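You operate a simulated robot arm through the tools that you are given. There is no shell and no other tool. Be economical: measure what you need, move in short steps, check, and stop when the job is done.

The job below is to be done with a simulated robot arm. You get a single attempt, and the scene is never put back.

JOB
Move the dough ball from the blue board to the green board.
Fine: each cover back on its own board.
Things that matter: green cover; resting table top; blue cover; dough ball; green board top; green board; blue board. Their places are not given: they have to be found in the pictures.

It is judged by the outcome, as a careful person would: the job done as asked, and still so three seconds after it is handed in. It fails if anything else is knocked over, pushed out of place, dropped, spilled or broken. Lids that push on must go on centred and level and be pressed home; caps that screw on are set level and turned clockwise until they are tight.

ROBOT AND FRAMES
A 7-joint arm with a two-finger parallel gripper, fixed in place. Base frame: the origin is at the foot of the arm, x ahead of it, y to its left, z up; the work surface is at about z = 85.8. Readings come in cm, rad, newtons and seconds.
With the tool pointing down near the work surface it reaches from about 30 to 70 cm from the base axis. Its first joint turns from -1.152 to 1.152 rad. Payload 1.57 kg.
The tool frame sits at the grasp point between the pads (the TCP): z along the fingers, y along the line on which they close. The tips reach 3 cm beyond it. The gripper opens to 11 cm. The fingers are 2.4 cm wide and 1.2 cm thick; the gripper's body (4.8 by 11.2 cm) begins 7.8 cm behind the TCP.
Orientation is told as [roll, pitch, yaw] about the base's x, y, z axes, in that order, counted from this pose: with the fingers straight down and closing along the base's y, the tool's x points along the base's -x, its y along +y and its z along -z.

CONTROLS
- The arm moves only by the tool drive_tool. Its argument "commands" is a list of rows, each a list of 6 numbers: the shift along the tool's x, y, z in units of 25 mm (1.0 is 25 mm), then the turn, a rotation vector about the tool's x, y, z in units of 6 degrees (1.0 is 6 degrees). In form: [[x, y, z, wx, wy, wz], ...]. A call has 1 to 10 rows; each row shifts and turns the commanded pose from where the row before left it, along the tool's axes as they then stand. "gripper" is the gripper command, from -1 (shut) to 1 (fully open), values between in proportion, set as the call begins (left out, the last holds). A call with a number of a shift or a turn outside -1 to 1 is refused whole. Each row takes 0.2 s and may step no farther than 5 cm and 0.15 rad from the row before; otherwise, or with a gripper value out of range, the whole call is refused. Where a pose cannot be reached the arm comes as near as it can. A force on the tool above 40 N (or 10 N above the force at the start of the call, whichever is more), or a blocked arm, ends the call early, and 0.2 s more pass. Each finger travels about 10.8 cm/s and halts on what it meets, pressing with about 36 N; the grip force reading is that of the motor and also rises with nothing between the fingers. The clock runs only during rows and for 0.2 s after the last one: add rows that do not move to give the fingers time. It gives the time, the measured TCP pose, the force on the tool (base axes), the opening and the grip force at its end, in the units of the frame above (readings bear some noise).
- Cameras (640 x 400 px; columns grow to the right, rows downward): "scene" is fixed at [14.72, -38.37, 139.82]; the picture's right is [0.89, -0.46, 0.00], its down [-0.28, -0.55, -0.79] and it looks along [0.36, 0.70, -0.62] (base axes); focal length 256 px, centre (320, 200). "wrist" rides on the gripper at [-3.6, 0, -8] in the tool frame; the picture's right is [0.00, -1.00, 0.00], its down [0.97, 0.00, -0.24] and it looks along [0.24, 0.00, 0.97] (tool axes); focal length 218 px, centre (320, 200).
- camera(camera): a new picture of that camera. No time passes.
- pixel_to_xyz(camera, pixels): for up to 12 pixels [column, row] of the newest picture of that camera ("zoom" is the newest enlarged one), the place [x, y, z] in the base frame of the surface seen there, good to about 0.3 cm. No time passes.
- inspect(camera, box): a new picture of the part [left, top, right, bottom] of that camera's present view, enlarged. No time passes.
- finish_job(): hands the job in; it is judged then, once.

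Go step by step. Measure first, check grasps and placings, and put right what went wrong. The budget is 80 turns and 34 pictures, counting those below and the enlarged ones. Unless the task says otherwise, let go and move clear before handing in, and close with one line.

The tools are called after "Call:" as name(argument=value, ...) on one line, values as JSON. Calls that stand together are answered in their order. drive_tool: Moves the arm, as the interface text tells. Its arguments: {"type":"object","properties":{"commands":{"type":"array","items":{"type":"array","items":{"type":"number"}}},"gripper":{"type":"number"}},"required":["commands"]} The other tools are called the same way: camera (camera) takes a picture; pixel_to_xyz (camera, pixels) gives the place of the surface under pixels of a picture; inspect (camera, box) takes an enlarged picture of a part of a camera's view; finish_job () hands the job in.

At the start:

```text
time: 0.0
tool_pos: [37.36, 4.38, 122.07]
tcp_rot: [-0.002, -0.001, 0.0]
wrist_force: [0.4, 0.1, 0.2]
gripper_width: 11.05
finger_force: 0.1
```

scene: 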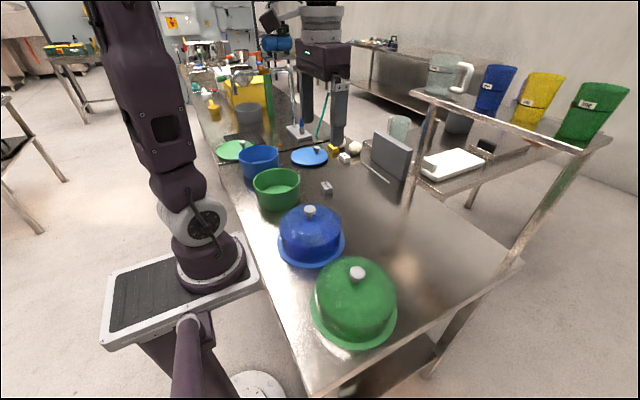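
wrist: 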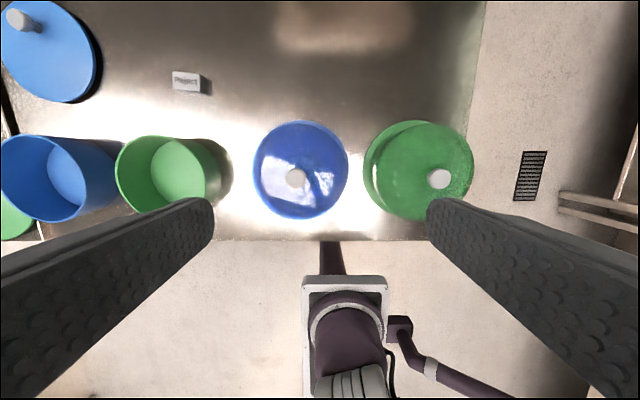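

The wrist picture shows a blue dome near (300,170) and a green dome near (420,170), each with a grey knob. I'll enlarge them and measure them.

Call:
inspect(camera="scene", box=[240, 190, 420, 360])

Call:
pixel_to_xyz(camera="wrist", pixels=[[295, 178], [439, 179], [300, 122], [254, 170], [347, 170], [300, 218], [364, 170], [472, 165], [400, 122], [300, 100], [240, 100], [420, 100]])

Call:
pixel_to_xyz(camera="scene", pixels=[[309, 211], [357, 274], [279, 245], [344, 243], [310, 265], [311, 310], [396, 310], [350, 347], [380, 240], [430, 240], [400, 290], [440, 300]])

```text
2.35 times, centred on (330, 275) of scene
```

zoom: 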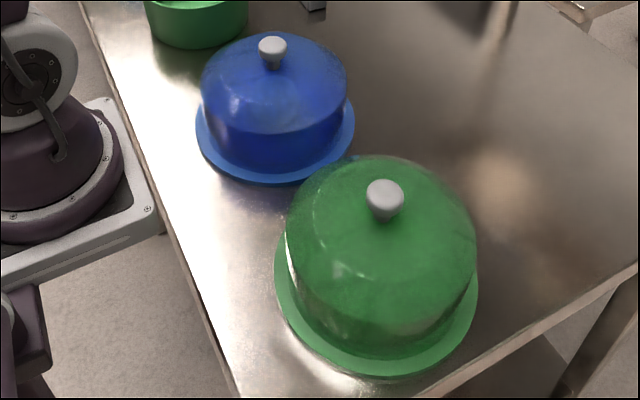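

```text
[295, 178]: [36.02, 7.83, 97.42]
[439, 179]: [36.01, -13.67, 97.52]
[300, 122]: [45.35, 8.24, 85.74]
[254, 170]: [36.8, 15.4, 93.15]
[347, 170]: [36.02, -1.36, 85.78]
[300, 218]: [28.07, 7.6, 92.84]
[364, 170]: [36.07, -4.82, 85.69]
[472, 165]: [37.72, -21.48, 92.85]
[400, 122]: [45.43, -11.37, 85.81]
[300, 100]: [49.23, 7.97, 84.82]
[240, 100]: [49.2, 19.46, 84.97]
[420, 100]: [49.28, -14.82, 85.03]
```

```text
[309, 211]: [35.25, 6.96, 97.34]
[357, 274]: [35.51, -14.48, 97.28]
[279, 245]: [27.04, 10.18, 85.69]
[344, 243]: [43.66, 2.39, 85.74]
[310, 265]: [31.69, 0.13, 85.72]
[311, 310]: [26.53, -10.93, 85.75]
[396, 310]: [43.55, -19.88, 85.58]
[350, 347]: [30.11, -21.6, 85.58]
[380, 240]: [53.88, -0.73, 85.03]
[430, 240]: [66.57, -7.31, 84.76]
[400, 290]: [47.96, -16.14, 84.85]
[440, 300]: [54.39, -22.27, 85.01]
```

The blue board is centred near (36,8) and the green near (36,-14). The knob tops are at about z 97.4 and the table at about 84.9. I'll move above the blue knob and check where there is free table.

Call:
drive_tool(commands=[[0.09, 0.22, 0.9, 0, 0, 0], [0.09, 0.22, 0.9, 0, 0, 0], [0.09, 0.22, 0.9, 0, 0, 0], [0.09, 0.22, 0.9, 0, 0, 0], [0.09, 0.22, 0.9, 0, 0, 0], [0.09, 0.22, 0.5, 0, 0, 0], [0, 0, 0, 0, 0, 0]], gripper=0)

Call:
pixel_to_xyz(camera="scene", pixels=[[326, 190], [300, 190], [385, 182], [405, 180], [362, 165], [470, 240], [515, 265], [430, 215], [345, 160], [400, 330]])

Call:
camera(camera="wrist")

```text
time: 1.6
tool_pos: [36.13, 7.82, 109.79]
tcp_rot: [0.0, 0.003, -0.001]
wrist_force: [-0.4, -0.5, 0.7]
gripper_width: 5.5
finger_force: 0.1
```

```text
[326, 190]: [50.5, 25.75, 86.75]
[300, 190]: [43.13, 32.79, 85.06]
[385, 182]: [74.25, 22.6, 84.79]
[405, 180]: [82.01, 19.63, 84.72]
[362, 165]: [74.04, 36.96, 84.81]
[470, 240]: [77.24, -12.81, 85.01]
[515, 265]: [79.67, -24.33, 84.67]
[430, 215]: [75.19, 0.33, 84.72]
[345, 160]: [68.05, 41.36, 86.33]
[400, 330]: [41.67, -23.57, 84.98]
```

```text
30 pictures are left
```

wrist: 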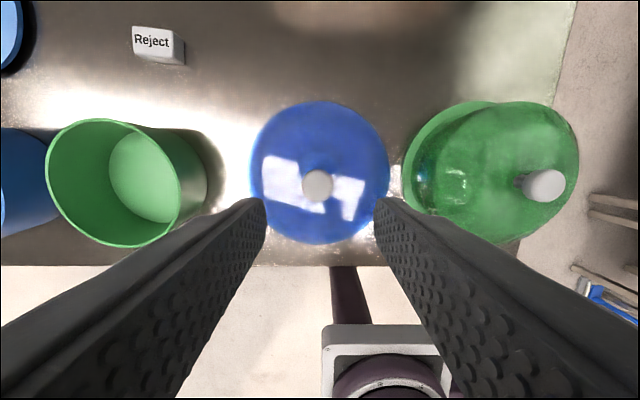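

The knob is at pixel (317,185), which works out to about (36.15, 8.05). I'll measure the dome top height next to the knob.

Call:
pixel_to_xyz(camera="wrist", pixels=[[317, 185], [340, 180], [293, 180], [317, 155], [317, 205], [365, 175], [317, 215], [270, 175], [545, 184]])

Call:
inspect(camera="scene", box=[275, 180, 355, 230])

```text
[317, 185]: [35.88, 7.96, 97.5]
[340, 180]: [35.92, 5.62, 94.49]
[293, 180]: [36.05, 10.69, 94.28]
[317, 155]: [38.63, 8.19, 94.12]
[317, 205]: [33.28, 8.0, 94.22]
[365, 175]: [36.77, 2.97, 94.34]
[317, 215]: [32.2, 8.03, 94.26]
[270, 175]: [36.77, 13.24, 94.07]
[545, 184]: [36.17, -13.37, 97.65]
```

```text
8.00 times, centred on (315, 205) of scene
```

zoom: 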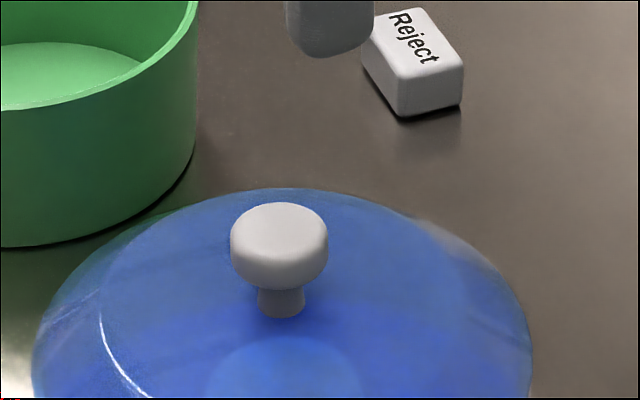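

The dome's flat top is at z 94.3, and the knob's head spans roughly 95.5 to 97.5. I'll go down to TCP z 97.9, with the tips at 94.9, and close.

Call:
drive_tool(commands=[[0.03, 0.08, 0.9, 0, 0, 0], [0, 0, 0.9, 0, 0, 0], [0, 0, 0.9, 0, 0, 0], [0, 0, 0.9, 0, 0, 0], [0, 0, 0.7, 0, 0, 0], [0, 0, 0.4, 0, 0, 0], [0, 0, 0, 0, 0, 0]])

Call:
camera(camera="wrist")

```text
time: 3.2
tool_pos: [35.89, 8.0, 98.02]
tcp_rot: [0.0, 0.001, 0.002]
wrist_force: [0.8, -0.4, 0.5]
gripper_width: 5.51
finger_force: 0.1
```

```text
28 pictures are left
```

wrist: 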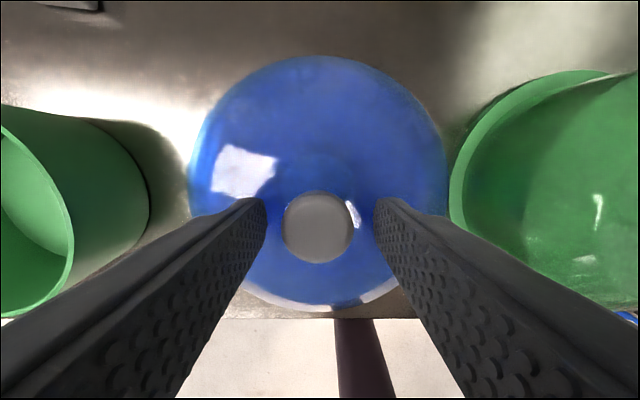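

The knob sits between the fingers at (318,228), about 0.25 cm further in x. I'll nudge over and close.

Call:
drive_tool(commands=[[-0.1, 0, 0, 0, 0, 0], [0, 0, 0, 0, 0, 0]])

Call:
drive_tool(commands=[[0, 0, 0, 0, 0, 0], [0, 0, 0, 0, 0, 0], [0, 0, 0, 0, 0, 0]], gripper=-1)

```text
time: 3.8
tool_pos: [36.14, 7.93, 98.05]
tcp_rot: [0.001, 0.0, -0.001]
wrist_force: [0.0, -0.1, 0.0]
gripper_width: 5.51
finger_force: 0.0
```

```text
time: 4.6
tool_pos: [36.23, 7.96, 98.01]
tcp_rot: [0.0, -0.001, 0.001]
wrist_force: [-0.1, 0.3, 1.3]
gripper_width: 3.06
finger_force: 35.8
```

It is gripped at 3.06 cm with 36 N. I'll lift slowly by about 12 cm and check.

Call:
drive_tool(commands=[[0, 0, -0.2, 0, 0, 0], [0, 0, -0.4, 0, 0, 0], [0, 0, -0.6, 0, 0, 0], [0, 0, -0.7, 0, 0, 0], [0, 0, -0.7, 0, 0, 0], [0, 0, -0.7, 0, 0, 0], [0, 0, -0.7, 0, 0, 0], [0, 0, -0.6, 0, 0, 0], [0, 0, -0.3, 0, 0, 0], [0, 0, 0, 0, 0, 0]])

Call:
camera(camera="scene")

```text
time: 6.8
tool_pos: [36.12, 7.79, 109.97]
tcp_rot: [-0.001, -0.002, 0.0]
wrist_force: [-0.1, -0.3, -1.5]
gripper_width: 3.04
finger_force: 36.0
```

```text
27 pictures are left
```

scene: 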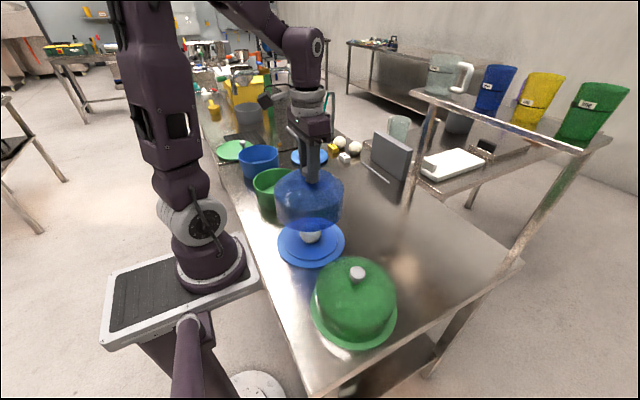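

The cover is up and the dough ball can be seen on the blue board at (310,236). I'll carry the cover forward to about x=57 over bare table.

Call:
drive_tool(commands=[[-0.4, 0, 0, 0, 0, 0], [-0.8, 0, 0, 0, 0, 0], [-1, 0, 0, 0, 0, 0], [-1, 0, 0, 0, 0, 0], [-1, 0, 0, 0, 0, 0], [-1, 0, 0, 0, 0, 0], [-1, 0, 0, 0, 0, 0], [-1, 0, 0, 0, 0, 0], [-0.8, 0, 0, 0, 0, 0], [-0.3, 0, 0, 0, 0, 0]])

Call:
drive_tool(commands=[[0, 0, 0.3, 0, 0, 0], [0, 0, 0.7, 0, 0, 0], [0, 0, 0.9, 0, 0, 0], [0, 0, 0.9, 0, 0, 0], [0, 0, 0.8, 0, 0, 0], [0, 0, 0.6, 0, 0, 0], [0, 0, 0.3, 0, 0, 0], [0, 0, 0.2, 0, 0, 0], [0, 0, 0, 0, 0, 0]])

Call:
camera(camera="scene")

```text
time: 9.0
tool_pos: [56.75, 7.66, 110.15]
tcp_rot: [-0.001, 0.0, 0.001]
wrist_force: [-0.6, -0.1, -0.8]
gripper_width: 3.07
finger_force: 36.3
```

```text
time: 11.0
tool_pos: [56.9, 7.86, 98.51]
tcp_rot: [0.0, 0.002, 0.001]
wrist_force: [0.4, 0.6, -1.8]
gripper_width: 3.06
finger_force: 35.9
```

```text
26 pictures are left
```

scene: 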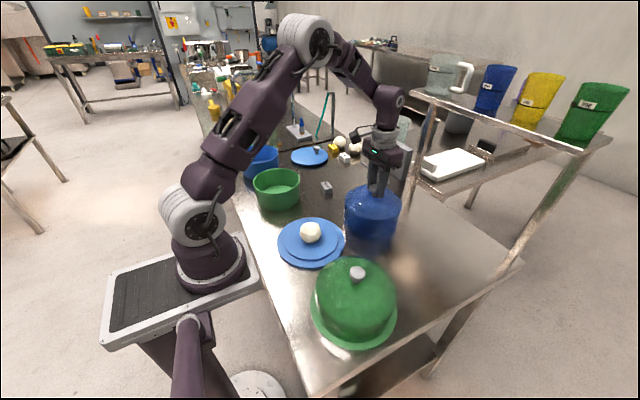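

The dough sits alone on a stepped blue board. I'll lower the cover in small steps until the force shows contact.

Call:
drive_tool(commands=[[0, 0, 0.2, 0, 0, 0], [0, 0, 0.16, 0, 0, 0], [0, 0, 0.1, 0, 0, 0], [0, 0, 0.05, 0, 0, 0], [0, 0, 0, 0, 0, 0]])

```text
time: 12.2
tool_pos: [56.96, 7.77, 97.22]
tcp_rot: [0.001, -0.003, 0.0]
wrist_force: [-1.0, -0.9, 23.8]
gripper_width: 3.06
finger_force: 35.4
```

There is contact at z 97.22 with 24 N. I'll ease up slightly, open and rise.

Call:
drive_tool(commands=[[0, 0, -0.03, 0, 0, 0], [0, 0, 0, 0, 0, 0]])

Call:
drive_tool(commands=[[0, 0, 0, 0, 0, 0], [0, 0, 0, 0, 0, 0], [0, 0, -0.3, 0, 0, 0], [0, 0, -0.8, 0, 0, 0], [0, 0, -1, 0, 0, 0], [0, 0, -1, 0, 0, 0], [0, 0, -1, 0, 0, 0], [0, 0, -0.5, 0, 0, 0], [0, 0, 0, 0, 0, 0]], gripper=0)

```text
time: 12.8
tool_pos: [56.9, 7.82, 97.12]
tcp_rot: [0.0, -0.001, 0.002]
wrist_force: [5.1, 1.9, 12.4]
gripper_width: 3.05
finger_force: 36.1
```

```text
time: 14.8
tool_pos: [56.88, 7.83, 108.84]
tcp_rot: [0.001, 0.0, 0.0]
wrist_force: [0.6, 0.1, 0.7]
gripper_width: 5.5
finger_force: 0.0
```

The cover is released. I'll go above the green knob and look at it together with the dough.

Call:
drive_tool(commands=[[0.83, -0.87, 0, 0, 0, 0], [0.83, -0.87, 0, 0, 0, 0], [0.83, -0.87, 0, 0, 0, 0], [0.83, -0.87, 0, 0, 0, 0], [0.83, -0.87, 0, 0, 0, 0], [0.83, -0.87, 0, 0, 0, 0], [0.83, -0.87, 0, 0, 0, 0], [0.83, -0.87, 0, 0, 0, 0], [0.83, -0.87, 0, 0, 0, 0], [0.83, -0.87, 0, 0, 0, 0]])

Call:
drive_tool(commands=[[0, 0, 0, 0, 0, 0]])

Call:
camera(camera="wrist")

```text
time: 17.0
tool_pos: [35.89, -14.23, 108.72]
tcp_rot: [0.0, 0.0, -0.001]
wrist_force: [-0.5, -0.3, -0.1]
gripper_width: 5.48
finger_force: 0.0
```

```text
time: 17.4
tool_pos: [35.77, -14.07, 108.62]
tcp_rot: [0.001, -0.001, -0.001]
wrist_force: [0.0, -0.4, 0.4]
gripper_width: 5.5
finger_force: 0.1
```

```text
25 pictures are left
```

wrist: 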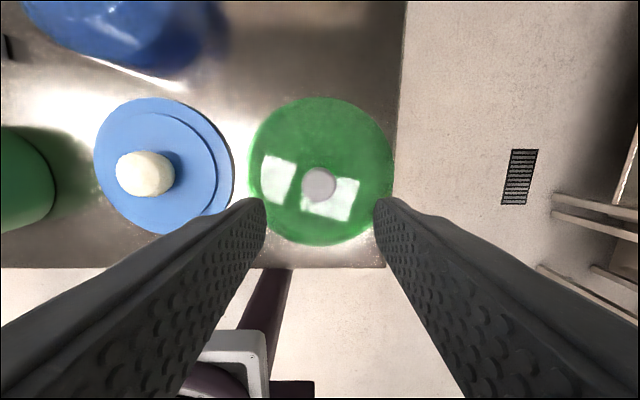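

The green knob is at (318,183), which gives about (36.2,-13.9). I'll descend, correct and close.

Call:
drive_tool(commands=[[-0.15, 0.05, 0.8, 0, 0, 0], [0, 0, 0.9, 0, 0, 0], [0, 0, 0.9, 0, 0, 0], [0, 0, 0.8, 0, 0, 0], [0, 0, 0.5, 0, 0, 0], [0, 0, 0.35, 0, 0, 0], [0, 0, 0, 0, 0, 0]])

Call:
pixel_to_xyz(camera="wrist", pixels=[[318, 183], [318, 150]])

Call:
camera(camera="wrist")

```text
time: 19.0
tool_pos: [36.63, -13.82, 98.08]
tcp_rot: [0.0, -0.001, 0.001]
wrist_force: [-0.4, 0.2, 0.1]
gripper_width: 5.48
finger_force: 0.0
```

```text
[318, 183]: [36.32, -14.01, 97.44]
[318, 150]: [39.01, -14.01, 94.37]
```

```text
24 pictures are left
```

wrist: 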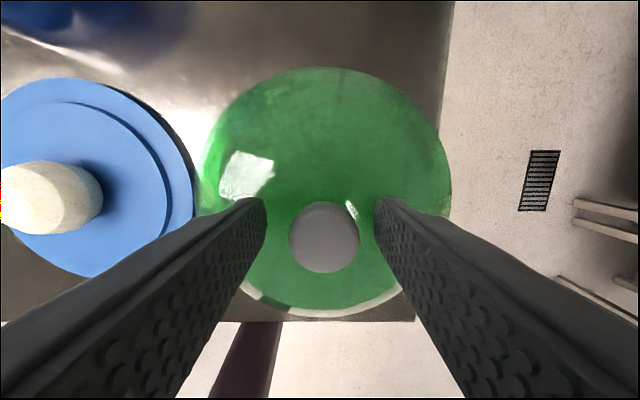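

The knob is at (324,237), so only tiny shifts are needed. I'll nudge and close.

Call:
drive_tool(commands=[[0.05, -0.06, 0, 0, 0, 0], [0, 0, 0, 0, 0, 0]])

Call:
drive_tool(commands=[[0, 0, 0, 0, 0, 0], [0, 0, 0, 0, 0, 0], [0, 0, 0, 0, 0, 0]], gripper=-1)

Call:
drive_tool(commands=[[0, 0, -0.2, 0, 0, 0], [0, 0, -0.4, 0, 0, 0], [0, 0, -0.6, 0, 0, 0], [0, 0, -0.7, 0, 0, 0], [0, 0, -0.7, 0, 0, 0], [0, 0, -0.7, 0, 0, 0], [0, 0, -0.7, 0, 0, 0], [0, 0, -0.6, 0, 0, 0], [0, 0, -0.3, 0, 0, 0], [0, 0, 0, 0, 0, 0]])

Call:
camera(camera="scene")

```text
time: 19.6
tool_pos: [36.44, -13.9, 98.17]
tcp_rot: [-0.001, 0.001, 0.0]
wrist_force: [-1.3, 0.0, -0.2]
gripper_width: 5.5
finger_force: 0.2
```

```text
time: 20.4
tool_pos: [36.35, -13.92, 98.09]
tcp_rot: [0.0, 0.0, 0.0]
wrist_force: [-0.1, -0.5, 3.1]
gripper_width: 3.04
finger_force: 36.0
```

```text
time: 22.6
tool_pos: [36.25, -14.0, 110.33]
tcp_rot: [-0.002, 0.0, 0.0]
wrist_force: [0.7, -0.3, -1.6]
gripper_width: 3.06
finger_force: 36.1
```

```text
23 pictures are left
```

scene: 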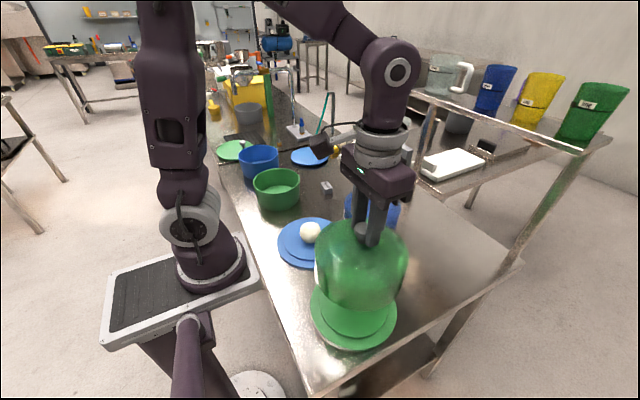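

The green board is empty. I'll carry the green cover forward to (57,-12), beside the blue one.

Call:
drive_tool(commands=[[-0.4, 0, 0, 0, 0, 0], [-0.8, 0.1, 0, 0, 0, 0], [-1, 0.1, 0, 0, 0, 0], [-1, 0.1, 0, 0, 0, 0], [-1, 0.1, 0, 0, 0, 0], [-1, 0.1, 0, 0, 0, 0], [-1, 0.1, 0, 0, 0, 0], [-1, 0.1, 0, 0, 0, 0], [-0.8, 0.1, 0, 0, 0, 0], [-0.3, 0, 0, 0, 0, 0]])

Call:
drive_tool(commands=[[0, 0, 0.3, 0, 0, 0], [0, 0, 0.7, 0, 0, 0], [0, 0, 0.9, 0, 0, 0], [0, 0, 0.9, 0, 0, 0], [0, 0, 0.8, 0, 0, 0], [0, 0, 0.7, 0, 0, 0], [0, 0, 0.3, 0, 0, 0], [0, 0, 0.2, 0, 0, 0], [0, 0, 0, 0, 0, 0]])

Call:
camera(camera="scene")

```text
time: 24.8
tool_pos: [57.02, -12.08, 110.43]
tcp_rot: [0.0, -0.001, 0.0]
wrist_force: [-0.3, 0.2, -1.4]
gripper_width: 3.08
finger_force: 35.9
```

```text
time: 26.8
tool_pos: [57.09, -12.03, 98.33]
tcp_rot: [0.001, 0.001, 0.0]
wrist_force: [-0.3, 0.0, -1.3]
gripper_width: 3.07
finger_force: 36.7
```

```text
22 pictures are left
```

scene: 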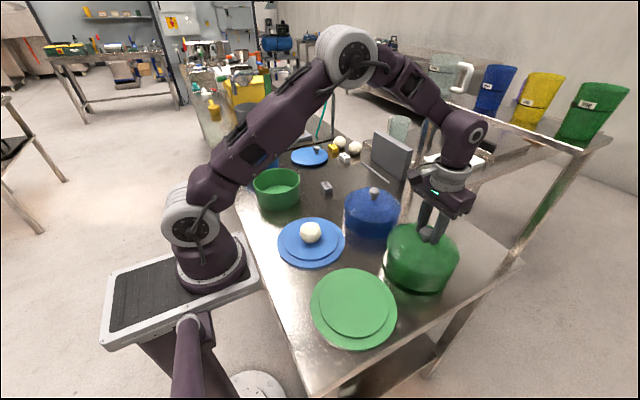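

The spot is clear. I'll lower to contact, release and rise.

Call:
drive_tool(commands=[[0, 0, 0.2, 0, 0, 0], [0, 0, 0.1, 0, 0, 0], [0, 0, 0.1, 0, 0, 0], [0, 0, 0.04, 0, 0, 0], [0, 0, 0, 0, 0, 0]])

```text
time: 28.0
tool_pos: [57.06, -12.07, 97.25]
tcp_rot: [0.0, -0.003, 0.002]
wrist_force: [2.3, -0.5, 10.2]
gripper_width: 3.07
finger_force: 35.9
```

There is contact at 10 N. I'll release, rise, and measure the dough and both boards.

Call:
drive_tool(commands=[[0, 0, 0, 0, 0, 0], [0, 0, 0, 0, 0, 0], [0, 0, -0.3, 0, 0, 0], [0, 0, -0.8, 0, 0, 0], [0, 0, -1, 0, 0, 0], [0, 0, -1, 0, 0, 0], [0, 0, -1, 0, 0, 0], [0, 0, -0.7, 0, 0, 0], [0, 0, 0, 0, 0, 0]], gripper=0)

Call:
drive_tool(commands=[[0.84, 0.4, 0, 0, 0, 0], [0.84, 0.4, 0, 0, 0, 0], [0.84, 0.4, 0, 0, 0, 0], [0.84, 0.4, 0, 0, 0, 0], [0.84, 0.4, 0, 0, 0, 0], [0.84, 0.4, 0, 0, 0, 0], [0.84, 0.4, 0, 0, 0, 0], [0.84, 0.4, 0, 0, 0, 0], [0.84, 0.4, 0, 0, 0, 0], [0.84, 0.4, 0, 0, 0, 0]], gripper=1)

Call:
camera(camera="wrist")

```text
time: 30.0
tool_pos: [57.37, -12.0, 109.24]
tcp_rot: [0.0, 0.0, 0.001]
wrist_force: [0.1, 0.4, 1.1]
gripper_width: 5.51
finger_force: 0.0
```

```text
time: 32.2
tool_pos: [36.03, -2.25, 109.19]
tcp_rot: [-0.001, 0.0, 0.0]
wrist_force: [0.2, 0.6, 0.4]
gripper_width: 11.01
finger_force: 0.0
```

```text
21 pictures are left
```

wrist: 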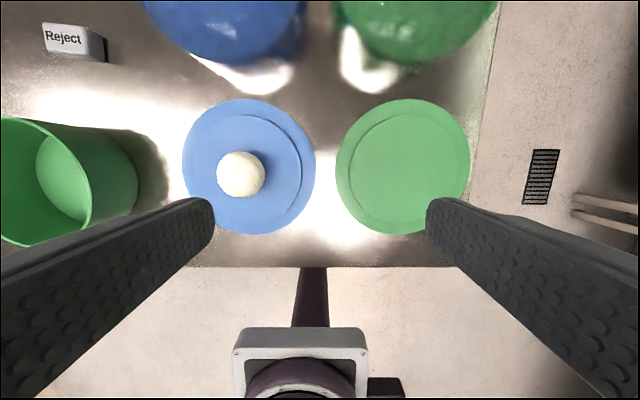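

Both boards are now clear in one view: dough at (241,174), blue board, green board. I'll measure edges and centres.

Call:
pixel_to_xyz(camera="wrist", pixels=[[241, 174], [218, 174], [264, 174], [185, 166], [312, 166], [249, 102], [249, 231], [339, 166], [466, 166], [403, 102], [403, 231], [403, 165]])

Call:
inspect(camera="scene", box=[270, 210, 350, 275])

Call:
pixel_to_xyz(camera="scene", pixels=[[310, 223], [301, 232], [321, 232], [310, 232], [310, 242], [353, 303], [353, 344], [297, 250]])

```text
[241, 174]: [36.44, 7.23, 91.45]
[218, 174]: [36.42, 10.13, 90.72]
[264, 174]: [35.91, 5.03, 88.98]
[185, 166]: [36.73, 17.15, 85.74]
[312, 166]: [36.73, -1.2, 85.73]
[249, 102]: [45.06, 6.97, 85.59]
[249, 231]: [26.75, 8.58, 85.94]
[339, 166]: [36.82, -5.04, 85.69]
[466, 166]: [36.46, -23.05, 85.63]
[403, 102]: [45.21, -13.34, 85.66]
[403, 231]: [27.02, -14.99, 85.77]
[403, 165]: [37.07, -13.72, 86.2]
```

```text
6.15 times, centred on (310, 242) of scene
```

zoom: 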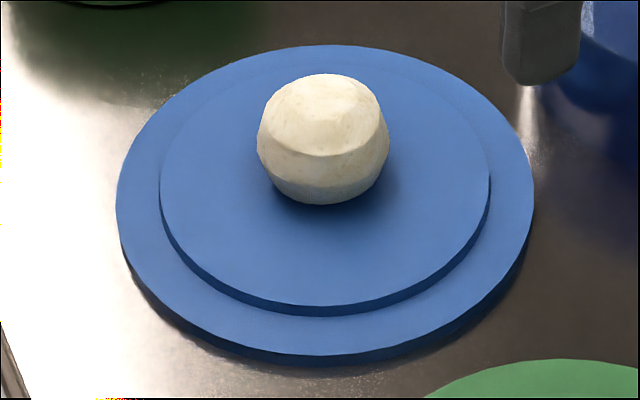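

```text
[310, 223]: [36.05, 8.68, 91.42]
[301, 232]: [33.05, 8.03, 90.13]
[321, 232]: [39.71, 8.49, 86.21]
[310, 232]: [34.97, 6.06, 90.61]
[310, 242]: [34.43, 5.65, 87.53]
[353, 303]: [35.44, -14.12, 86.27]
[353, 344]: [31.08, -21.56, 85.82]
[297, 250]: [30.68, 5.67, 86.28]
```

The dough is centred at (36.1, 8.0), about 5.5 cm across, z 86.2–91.5. I'll move above it and descend to TCP z about 89.8, tips clear of the disc.

Call:
drive_tool(commands=[[0, 0.82, 0, 0, 0, 0], [0, 0.82, 0, 0, 0, 0], [0, 0.82, 0.2, 0, 0, 0], [0, 0.82, 0.6, 0, 0, 0], [0, 0.82, 0.8, 0, 0, 0], [0, 0, 0.8, 0, 0, 0], [0, 0, 0.8, 0, 0, 0], [0, 0, 0.4, 0, 0, 0], [0, 0, 0, 0, 0, 0]], gripper=0.65)

Call:
camera(camera="wrist")

```text
time: 34.2
tool_pos: [36.09, 8.39, 100.27]
tcp_rot: [0.001, 0.001, -0.001]
wrist_force: [-0.6, 0.1, 0.6]
gripper_width: 9.08
finger_force: 0.0
```

```text
19 pictures are left
```

wrist: 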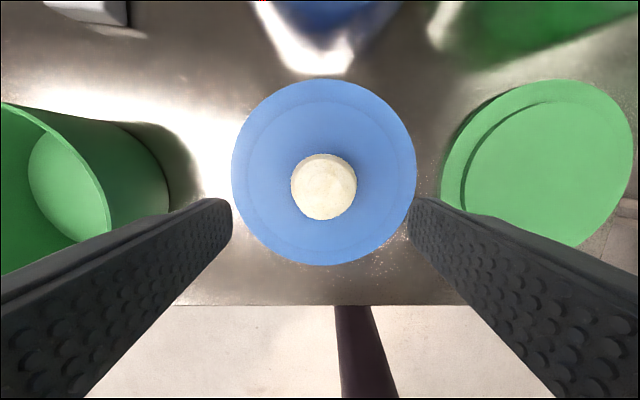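

The dough is at (324,187), so I need a 0.35 cm shift in -y. I'll descend.

Call:
drive_tool(commands=[[0, -0.13, 0, 0, 0, 0], [0, 0, 0.8, 0, 0, 0], [0, 0, 0.9, 0, 0, 0], [0, 0, 0.9, 0, 0, 0], [0, 0, 0.8, 0, 0, 0], [0, 0, 0.5, 0, 0, 0], [0, 0, 0.25, 0, 0, 0], [0, 0, 0, 0, 0, 0]])

Call:
drive_tool(commands=[[0, 0, 0, 0, 0, 0], [0, 0, 0, 0, 0, 0], [0, 0, 0, 0, 0, 0]], gripper=-0.05)

```text
time: 36.0
tool_pos: [35.92, 7.85, 89.95]
tcp_rot: [0.001, 0.0, 0.001]
wrist_force: [-0.8, 0.1, -0.8]
gripper_width: 9.1
finger_force: 0.1
```

```text
time: 36.8
tool_pos: [35.98, 7.94, 89.79]
tcp_rot: [-0.001, -0.001, 0.0]
wrist_force: [1.0, 0.4, 0.7]
gripper_width: 5.62
finger_force: 36.3
```

It is gripped at 5.62 cm. I'll lift 6 cm and check.

Call:
drive_tool(commands=[[0, 0, -0.2, 0, 0, 0], [0, 0, -0.4, 0, 0, 0], [0, 0, -0.6, 0, 0, 0], [0, 0, -0.6, 0, 0, 0], [0, 0, -0.4, 0, 0, 0], [0, 0, -0.2, 0, 0, 0], [0, 0, 0, 0, 0, 0]])

Call:
camera(camera="wrist")

```text
time: 38.4
tool_pos: [36.1, 7.82, 95.88]
tcp_rot: [0.0, 0.0, 0.001]
wrist_force: [0.1, 0.6, -1.4]
gripper_width: 5.65
finger_force: 35.2
```

```text
18 pictures are left
```

wrist: 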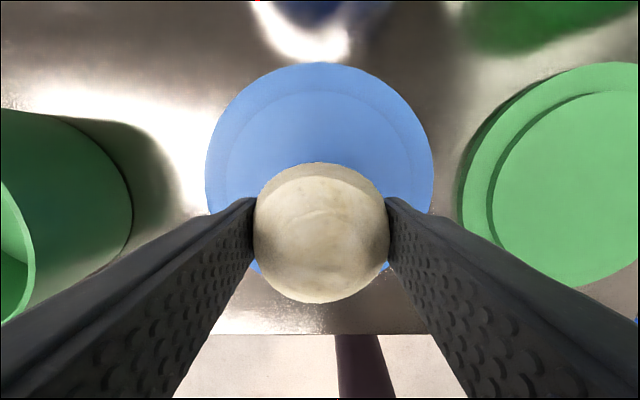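

The dough is held. I'll carry it to the green board centre (36.1,-14).

Call:
drive_tool(commands=[[0, -0.4, 0, 0, 0, 0], [0, -0.95, 0, 0, 0, 0], [0, -1, 0, 0, 0, 0], [0, -1, 0, 0, 0, 0], [0, -1, 0, 0, 0, 0], [0, -1, 0, 0, 0, 0], [0, -1, 0, 0, 0, 0], [0, -1, 0, 0, 0, 0], [0, -1, 0, 0, 0, 0], [0, -0.4, 0, 0, 0, 0]])

Call:
drive_tool(commands=[[0, 0, 0.3, 0, 0, 0], [0, 0, 0.6, 0, 0, 0], [0, 0, 0.6, 0, 0, 0], [0, 0, 0.4, 0, 0, 0], [0, 0, 0.2, 0, 0, 0], [0, 0, 0, 0, 0, 0]])

Call:
inspect(camera="scene", box=[290, 230, 430, 360])

```text
time: 40.6
tool_pos: [36.34, -13.93, 95.94]
tcp_rot: [0.0, -0.001, 0.003]
wrist_force: [0.3, 0.4, -0.6]
gripper_width: 5.59
finger_force: 36.1
```

```text
time: 42.0
tool_pos: [36.21, -14.09, 90.6]
tcp_rot: [0.0, 0.0, 0.0]
wrist_force: [-0.2, 0.1, -1.2]
gripper_width: 5.65
finger_force: 36.0
```

```text
3.08 times, centred on (360, 295) of scene
```

zoom: 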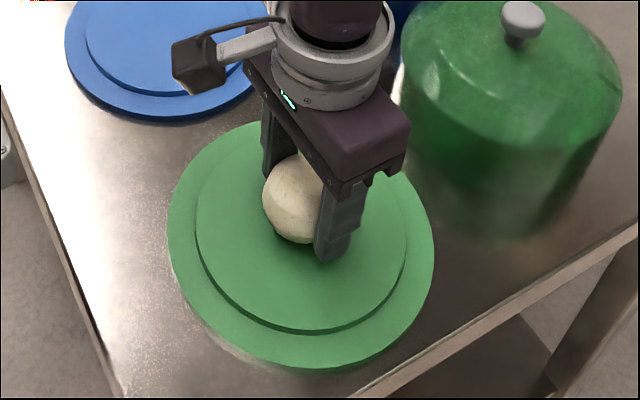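

It is centred about 0.7 cm above the board. I'll lower to contact.

Call:
drive_tool(commands=[[0, 0, 0.16, 0, 0, 0], [0, 0, 0.1, 0, 0, 0], [0, 0, 0.04, 0, 0, 0], [0, 0, 0, 0, 0, 0]])

```text
time: 43.0
tool_pos: [36.07, -13.99, 89.88]
tcp_rot: [0.0, -0.002, -0.001]
wrist_force: [-2.6, -3.6, 28.0]
gripper_width: 5.62
finger_force: 36.1
```

There is contact at 28 N. I'll ease off a hair, open, and rise.

Call:
drive_tool(commands=[[0, 0, -0.04, 0, 0, 0], [0, 0, 0, 0, 0, 0]])

Call:
drive_tool(commands=[[0, 0, 0, 0, 0, 0], [0, 0, 0, 0, 0, 0], [0, 0, -0.3, 0, 0, 0], [0, 0, -0.8, 0, 0, 0], [0, 0, -1, 0, 0, 0], [0, 0, -1, 0, 0, 0], [0, 0, -1, 0, 0, 0], [0, 0, -1, 0, 0, 0], [0, 0, -1, 0, 0, 0], [0, 0, -1, 0, 0, 0]], gripper=0.65)

Call:
drive_tool(commands=[[0, 0, -0.5, 0, 0, 0], [0, 0, 0, 0, 0, 0]])

Call:
camera(camera="wrist")

```text
time: 43.6
tool_pos: [36.14, -13.95, 90.02]
tcp_rot: [0.001, 0.0, 0.0]
wrist_force: [-0.2, -0.5, -1.2]
gripper_width: 5.65
finger_force: 35.6
```

```text
time: 45.8
tool_pos: [36.08, -13.86, 107.67]
tcp_rot: [0.0, 0.002, -0.002]
wrist_force: [-0.4, 0.1, 0.9]
gripper_width: 9.07
finger_force: 0.0
```

```text
time: 46.4
tool_pos: [36.03, -14.08, 108.92]
tcp_rot: [0.0, 0.0, 0.001]
wrist_force: [-0.6, 0.5, -0.3]
gripper_width: 9.06
finger_force: 0.1
```

```text
16 pictures are left
```

wrist: 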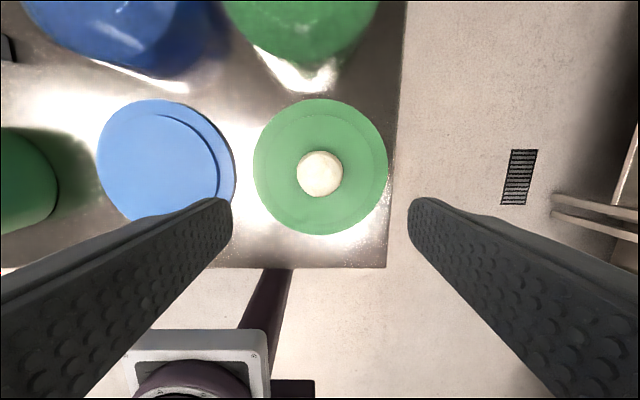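

The dough rests centred on the green board at (320,174). I'll go to the green cover at (57.1,-12.05).

Call:
drive_tool(commands=[[-0.84, 0.08, 0, 0, 0, 0], [-0.84, 0.08, 0, 0, 0, 0], [-0.84, 0.08, 0, 0, 0, 0], [-0.84, 0.08, 0, 0, 0, 0], [-0.84, 0.08, 0, 0, 0, 0], [-0.84, 0.08, 0, 0, 0, 0], [-0.84, 0.08, 0, 0, 0, 0], [-0.84, 0.08, 0, 0, 0, 0], [-0.84, 0.08, 0, 0, 0, 0], [-0.84, 0.08, 0, 0, 0, 0]], gripper=0)

Call:
drive_tool(commands=[[0, 0, 0, 0, 0, 0], [0, 0, 0, 0, 0, 0]])

Call:
camera(camera="wrist")

```text
time: 48.6
tool_pos: [56.98, -11.76, 108.91]
tcp_rot: [0.0, 0.0, -0.001]
wrist_force: [0.0, -0.2, 1.0]
gripper_width: 5.5
finger_force: 0.1
```

```text
time: 49.2
tool_pos: [56.98, -11.84, 108.94]
tcp_rot: [0.001, -0.001, 0.001]
wrist_force: [0.1, -0.2, -0.2]
gripper_width: 5.52
finger_force: 0.2
```

```text
15 pictures are left
```

wrist: 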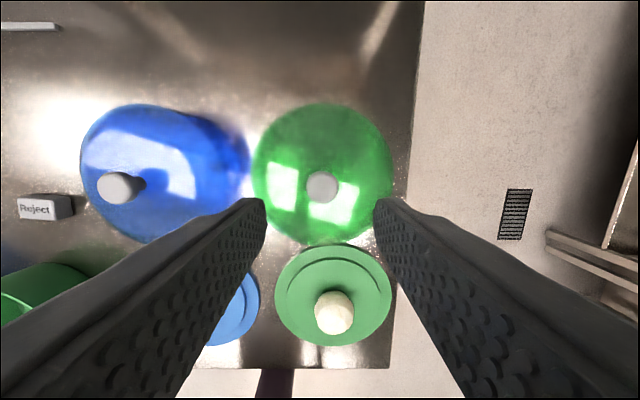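

The knob is at (322,186), about (56.9,-12.0). I'll descend to z 97.2 and close.

Call:
drive_tool(commands=[[0, -0.07, 0.8, 0, 0, 0], [0, 0, 0.9, 0, 0, 0], [0, 0, 0.9, 0, 0, 0], [0, 0, 0.9, 0, 0, 0], [0, 0, 0.7, 0, 0, 0], [0, 0, 0.45, 0, 0, 0], [0, 0, 0, 0, 0, 0], [0, 0, 0, 0, 0, 0]])

Call:
camera(camera="wrist")

```text
time: 51.0
tool_pos: [57.17, -11.97, 97.53]
tcp_rot: [0.0, 0.0, 0.0]
wrist_force: [-0.2, 0.6, 1.0]
gripper_width: 5.47
finger_force: 0.1
```

```text
14 pictures are left
```

wrist: 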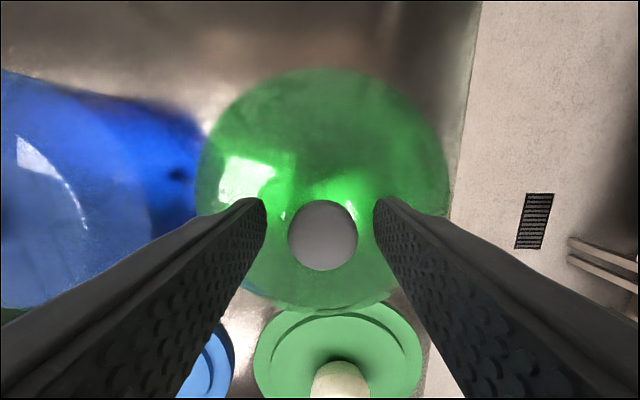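

It is well aligned, matching the first grasp. I'll make a small correction, close and lift.

Call:
drive_tool(commands=[[0.05, -0.03, 0.08, 0, 0, 0], [0, 0, 0, 0, 0, 0]])

Call:
drive_tool(commands=[[0, 0, 0, 0, 0, 0], [0, 0, 0, 0, 0, 0], [0, 0, 0, 0, 0, 0]], gripper=-1)

Call:
drive_tool(commands=[[0, 0, -0.2, 0, 0, 0], [0, 0, -0.4, 0, 0, 0], [0, 0, -0.6, 0, 0, 0], [0, 0, -0.7, 0, 0, 0], [0, 0, -0.8, 0, 0, 0], [0, 0, -0.8, 0, 0, 0], [0, 0, -0.8, 0, 0, 0], [0, 0, -0.6, 0, 0, 0], [0, 0, -0.3, 0, 0, 0], [0, 0, 0, 0, 0, 0]])

```text
time: 51.6
tool_pos: [57.03, -11.97, 97.4]
tcp_rot: [0.001, 0.0, 0.0]
wrist_force: [0.7, 0.7, -0.6]
gripper_width: 5.48
finger_force: 0.0
```

```text
time: 52.4
tool_pos: [56.99, -12.11, 97.3]
tcp_rot: [0.0, -0.001, 0.001]
wrist_force: [-0.5, 0.2, 0.3]
gripper_width: 3.08
finger_force: 35.6
```

```text
time: 54.6
tool_pos: [56.93, -12.29, 110.02]
tcp_rot: [0.0, -0.002, 0.001]
wrist_force: [1.3, 0.2, -0.7]
gripper_width: 3.06
finger_force: 36.2
```

The cover is held. I'll carry it back over the green board at the original grip position (36.3,-13.97).

Call:
drive_tool(commands=[[0.4, 0, 0, 0, 0, 0], [0.8, -0.1, 0, 0, 0, 0], [1, -0.1, 0, 0, 0, 0], [1, -0.1, 0, 0, 0, 0], [1, -0.1, 0, 0, 0, 0], [1, -0.1, 0, 0, 0, 0], [1, -0.1, 0, 0, 0, 0], [1, -0.1, 0, 0, 0, 0], [0.8, -0.05, 0, 0, 0, 0], [0.28, 0, 0, 0, 0, 0]])

Call:
drive_tool(commands=[[0, 0, 0, 0, 0, 0], [0, 0, 0, 0, 0, 0]])

Call:
drive_tool(commands=[[0, 0, 0.3, 0, 0, 0], [0, 0, 0.7, 0, 0, 0], [0, 0, 0.8, 0, 0, 0], [0, 0, 0.8, 0, 0, 0], [0, 0, 0.7, 0, 0, 0], [0, 0, 0.5, 0, 0, 0], [0, 0, 0.2, 0, 0, 0], [0, 0, 0, 0, 0, 0], [0, 0, 0, 0, 0, 0]])

Call:
inspect(camera="scene", box=[290, 230, 430, 360])

```text
time: 56.8
tool_pos: [36.29, -14.06, 110.23]
tcp_rot: [0.001, 0.001, 0.0]
wrist_force: [1.2, 0.6, -1.8]
gripper_width: 3.05
finger_force: 35.9
```

```text
time: 57.4
tool_pos: [36.31, -14.23, 110.16]
tcp_rot: [-0.001, -0.001, 0.0]
wrist_force: [-0.4, 0.2, -0.8]
gripper_width: 3.06
finger_force: 36.4
```

```text
time: 59.4
tool_pos: [36.29, -13.94, 100.27]
tcp_rot: [0.0, 0.001, 0.001]
wrist_force: [0.5, -0.5, -1.2]
gripper_width: 3.06
finger_force: 35.5
```

```text
3.08 times, centred on (360, 295) of scene
```

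zoom: 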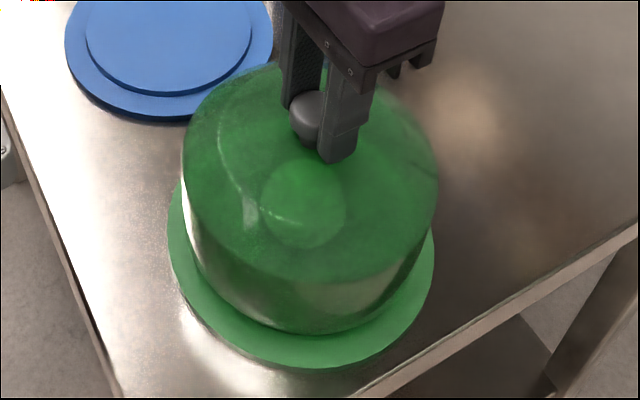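

It looks centred. I'll lower in small steps to seat it.

Call:
drive_tool(commands=[[0, 0, 0.3, 0, 0, 0], [0, 0, 0.2, 0, 0, 0], [0, 0, 0.15, 0, 0, 0], [0, 0, 0.1, 0, 0, 0], [0, 0, 0.05, 0, 0, 0], [0, 0, 0.03, 0, 0, 0], [0, 0, 0, 0, 0, 0]])

```text
time: 61.0
tool_pos: [36.3, -14.13, 98.03]
tcp_rot: [-0.001, 0.0, -0.001]
wrist_force: [-0.6, 0.5, -0.5]
gripper_width: 3.07
finger_force: 36.5
```

z is 98.03 with no step contact, so the rim is past the raised disc. I'll lower a bit more until it touches.

Call:
drive_tool(commands=[[0, 0, 0.03, 0, 0, 0], [0, 0, 0.03, 0, 0, 0], [0, 0, 0, 0, 0, 0]])

```text
time: 61.8
tool_pos: [36.19, -14.19, 97.97]
tcp_rot: [0.0, -0.001, 0.0]
wrist_force: [-5.8, -3.6, 23.4]
gripper_width: 3.03
finger_force: 36.0
```

Seated with 23 N. I'll ease off, release, rise and check.

Call:
drive_tool(commands=[[0, 0, -0.03, 0, 0, 0], [0, 0, 0, 0, 0, 0]])

Call:
drive_tool(commands=[[0, 0, 0, 0, 0, 0], [0, 0, 0, 0, 0, 0], [0, 0, -0.3, 0, 0, 0], [0, 0, -0.8, 0, 0, 0], [0, 0, -1, 0, 0, 0], [0, 0, -1, 0, 0, 0], [0, 0, -1, 0, 0, 0], [0, 0, -0.4, 0, 0, 0], [0, 0, 0, 0, 0, 0]], gripper=0)

Call:
camera(camera="wrist")

Call:
inspect(camera="scene", box=[290, 230, 430, 360])

```text
time: 62.4
tool_pos: [36.37, -14.08, 98.04]
tcp_rot: [-0.001, 0.001, -0.001]
wrist_force: [-3.3, -0.1, 7.4]
gripper_width: 3.05
finger_force: 35.9
```

```text
time: 64.4
tool_pos: [36.21, -14.22, 109.3]
tcp_rot: [0.0, -0.001, 0.0]
wrist_force: [0.1, -0.9, 0.8]
gripper_width: 5.49
finger_force: 0.0
```

```text
12 pictures are left
```

wrist: 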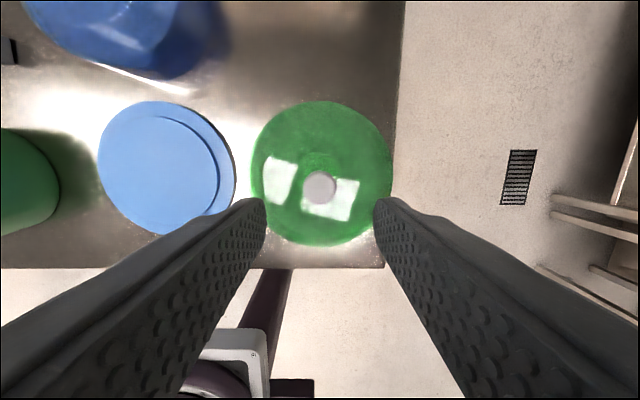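

```text
3.08 times, centred on (360, 295) of scene
```

zoom: 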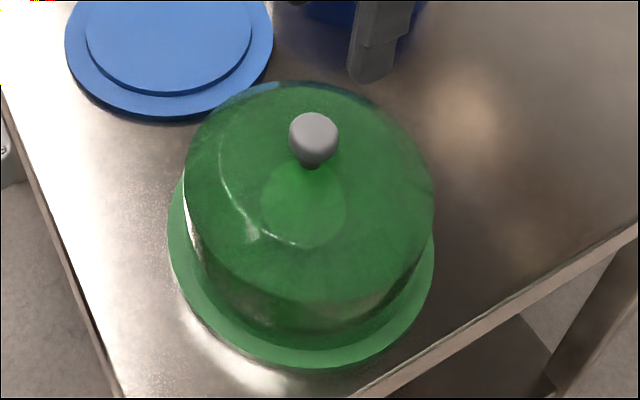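

The green cover is seated, level and centred. Next is the blue cover at (56.9, 7.8).

Call:
drive_tool(commands=[[-0.83, 0.876, 0, 0, 0, 0], [-0.83, 0.876, 0, 0, 0, 0], [-0.83, 0.876, 0, 0, 0, 0], [-0.83, 0.876, 0, 0, 0, 0], [-0.83, 0.876, 0, 0, 0, 0], [-0.83, 0.876, 0, 0, 0, 0], [-0.83, 0.876, 0, 0, 0, 0], [-0.83, 0.876, 0, 0, 0, 0], [-0.83, 0.876, 0, 0, 0, 0], [-0.83, 0.876, 0, 0, 0, 0]])

Call:
drive_tool(commands=[[0, 0, 0.8, 0, 0, 0], [0, 0, 0.9, 0, 0, 0], [0, 0, 0.7, 0, 0, 0], [0, 0, 0, 0, 0, 0], [0, 0, 0, 0, 0, 0]])

Call:
camera(camera="wrist")

```text
time: 66.6
tool_pos: [57.16, 7.94, 109.12]
tcp_rot: [0.002, 0.0, 0.001]
wrist_force: [0.7, 0.5, -0.8]
gripper_width: 5.5
finger_force: 0.1
```

```text
time: 67.8
tool_pos: [56.86, 7.75, 103.25]
tcp_rot: [0.0, -0.001, 0.0]
wrist_force: [-0.3, 0.3, 0.8]
gripper_width: 5.51
finger_force: 0.0
```

```text
10 pictures are left
```

wrist: 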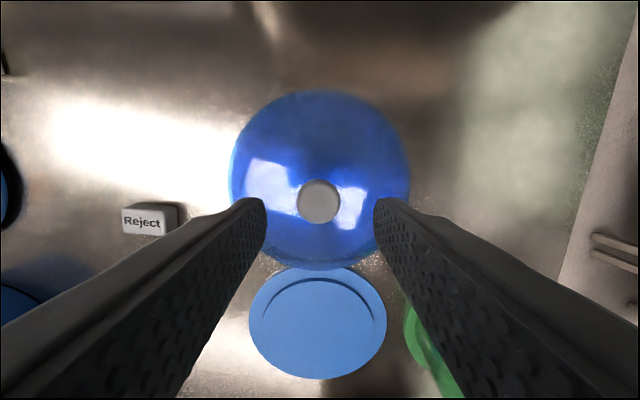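

It is aligned, with the knob at (319,201). I'll descend to 97.3, close, and lift.

Call:
drive_tool(commands=[[0, 0, 0.8, 0, 0, 0], [0, 0, 0.8, 0, 0, 0], [0, 0, 0.5, 0, 0, 0], [0, 0, 0.25, 0, 0, 0], [0, 0, 0, 0, 0, 0], [0, 0, 0, 0, 0, 0]])

Call:
drive_tool(commands=[[0, 0, 0, 0, 0, 0], [0, 0, 0, 0, 0, 0], [0, 0, 0, 0, 0, 0]], gripper=-1)

Call:
drive_tool(commands=[[0, 0, -0.2, 0, 0, 0], [0, 0, -0.4, 0, 0, 0], [0, 0, -0.6, 0, 0, 0], [0, 0, -0.7, 0, 0, 0], [0, 0, -0.8, 0, 0, 0], [0, 0, -0.8, 0, 0, 0], [0, 0, -0.8, 0, 0, 0], [0, 0, -0.6, 0, 0, 0], [0, 0, -0.3, 0, 0, 0], [0, 0, 0, 0, 0, 0]])

```text
time: 69.2
tool_pos: [57.03, 7.84, 97.49]
tcp_rot: [0.0, 0.001, 0.002]
wrist_force: [0.1, -0.1, 0.0]
gripper_width: 5.5
finger_force: 0.0
```

```text
time: 70.0
tool_pos: [57.05, 7.9, 97.42]
tcp_rot: [0.0, 0.0, -0.002]
wrist_force: [-0.5, 0.5, 0.2]
gripper_width: 3.05
finger_force: 36.0
```

```text
time: 72.2
tool_pos: [57.11, 7.87, 110.33]
tcp_rot: [0.0, 0.0, 0.001]
wrist_force: [0.1, 0.6, -2.2]
gripper_width: 3.04
finger_force: 35.6
```

It is held. I'll carry it back to (36.25, 7.95) and lower partway.

Call:
drive_tool(commands=[[0.4, 0, 0, 0, 0, 0], [0.8, 0.03, 0, 0, 0, 0], [1, 0, 0, 0, 0, 0], [1, 0, 0, 0, 0, 0], [1, 0, 0, 0, 0, 0], [1, 0, 0, 0, 0, 0], [1, 0, 0, 0, 0, 0], [1, 0, 0, 0, 0, 0], [0.8, 0, 0, 0, 0, 0], [0.31, 0, 0, 0, 0, 0]])

Call:
drive_tool(commands=[[0, 0, 0, 0, 0, 0], [0, 0, 0, 0, 0, 0]])

Call:
drive_tool(commands=[[0, 0, 0.3, 0, 0, 0], [0, 0, 0.7, 0, 0, 0], [0, 0, 0.8, 0, 0, 0], [0, 0, 0.8, 0, 0, 0], [0, 0, 0.7, 0, 0, 0], [0, 0, 0.5, 0, 0, 0], [0, 0, 0.2, 0, 0, 0], [0, 0, 0, 0, 0, 0], [0, 0, 0, 0, 0, 0]])

Call:
inspect(camera="scene", box=[250, 180, 370, 290])

```text
time: 74.4
tool_pos: [36.33, 7.93, 110.42]
tcp_rot: [0.002, 0.0, 0.0]
wrist_force: [-1.4, -0.1, -1.0]
gripper_width: 3.07
finger_force: 35.8
```

```text
time: 75.0
tool_pos: [36.43, 7.85, 110.36]
tcp_rot: [-0.001, 0.001, -0.001]
wrist_force: [-0.4, -0.2, -2.0]
gripper_width: 3.06
finger_force: 36.4
```

```text
time: 77.0
tool_pos: [36.29, 7.71, 100.3]
tcp_rot: [0.0, -0.001, 0.0]
wrist_force: [-0.4, 0.6, -1.1]
gripper_width: 3.05
finger_force: 35.8
```

```text
3.64 times, centred on (310, 235) of scene
```

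zoom: 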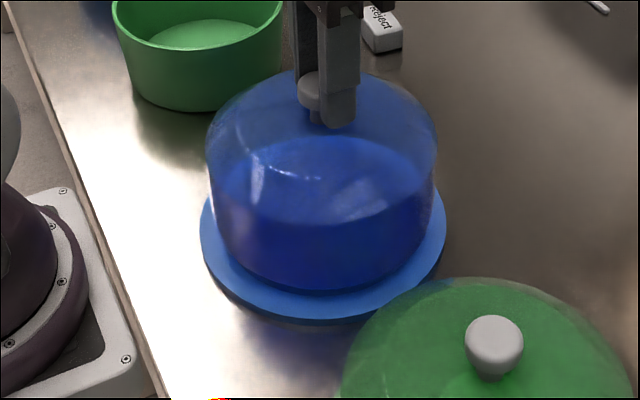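

It looks centred. I'll make a small 0.1 cm correction and lower in steps.

Call:
drive_tool(commands=[[0.03, 0.05, 0, 0, 0, 0], [0, 0, 0.3, 0, 0, 0], [0, 0, 0.2, 0, 0, 0], [0, 0, 0.15, 0, 0, 0], [0, 0, 0.1, 0, 0, 0], [0, 0, 0.05, 0, 0, 0], [0, 0, 0.03, 0, 0, 0], [0, 0, 0, 0, 0, 0]])

```text
time: 78.8
tool_pos: [36.27, 7.89, 98.23]
tcp_rot: [-0.001, 0.0, 0.0]
wrist_force: [-1.5, -0.5, 14.7]
gripper_width: 3.08
finger_force: 35.6
```

There is contact at 98.23, matching the expected seat of 98.15. I'll release, rise and inspect.

Call:
drive_tool(commands=[[0, 0, 0, 0, 0, 0], [0, 0, 0, 0, 0, 0], [0, 0, -0.3, 0, 0, 0], [0, 0, -0.8, 0, 0, 0], [0, 0, -1, 0, 0, 0], [0, 0, -1, 0, 0, 0], [0, 0, -1, 0, 0, 0], [0, 0, -1, 0, 0, 0], [0, 0, -1, 0, 0, 0], [0, 0, 0, 0, 0, 0]], gripper=0)

Call:
camera(camera="wrist")

Call:
pixel_to_xyz(camera="wrist", pixels=[[350, 185], [290, 185], [320, 160], [320, 215], [319, 184]])

Call:
inspect(camera="scene", box=[240, 190, 420, 360])

```text
time: 81.0
tool_pos: [36.26, 8.02, 113.56]
tcp_rot: [-0.001, 0.0, -0.001]
wrist_force: [0.3, 0.3, 0.1]
gripper_width: 5.5
finger_force: 0.0
```

```text
8 pictures are left
```

wrist: 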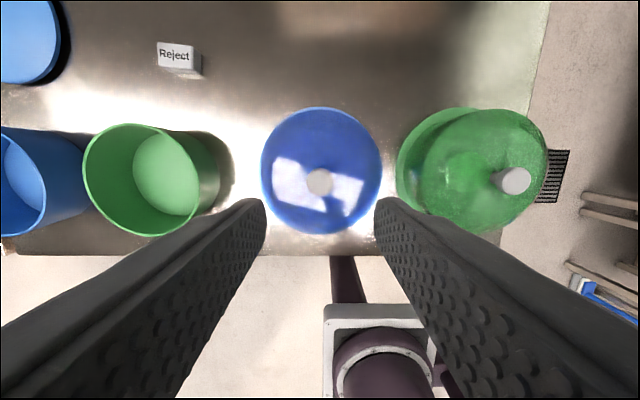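

```text
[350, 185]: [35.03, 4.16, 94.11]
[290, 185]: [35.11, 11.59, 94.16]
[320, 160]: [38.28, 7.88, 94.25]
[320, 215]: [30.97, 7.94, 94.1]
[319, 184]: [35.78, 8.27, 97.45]
```

```text
2.35 times, centred on (330, 275) of scene
```

zoom: 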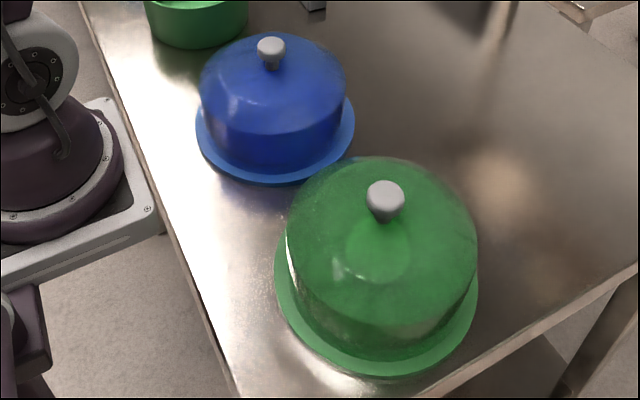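

Both covers are back and level in the same place as at the start: the blue dome top reads z 94.1–94.25 all round. The dough shows through the green cover and the arm is clear, so I'm handing in.

Call:
finish_job()

```text
The job is handed in.
```

The dough ball is now on the green board, and each cover is back on its own board.
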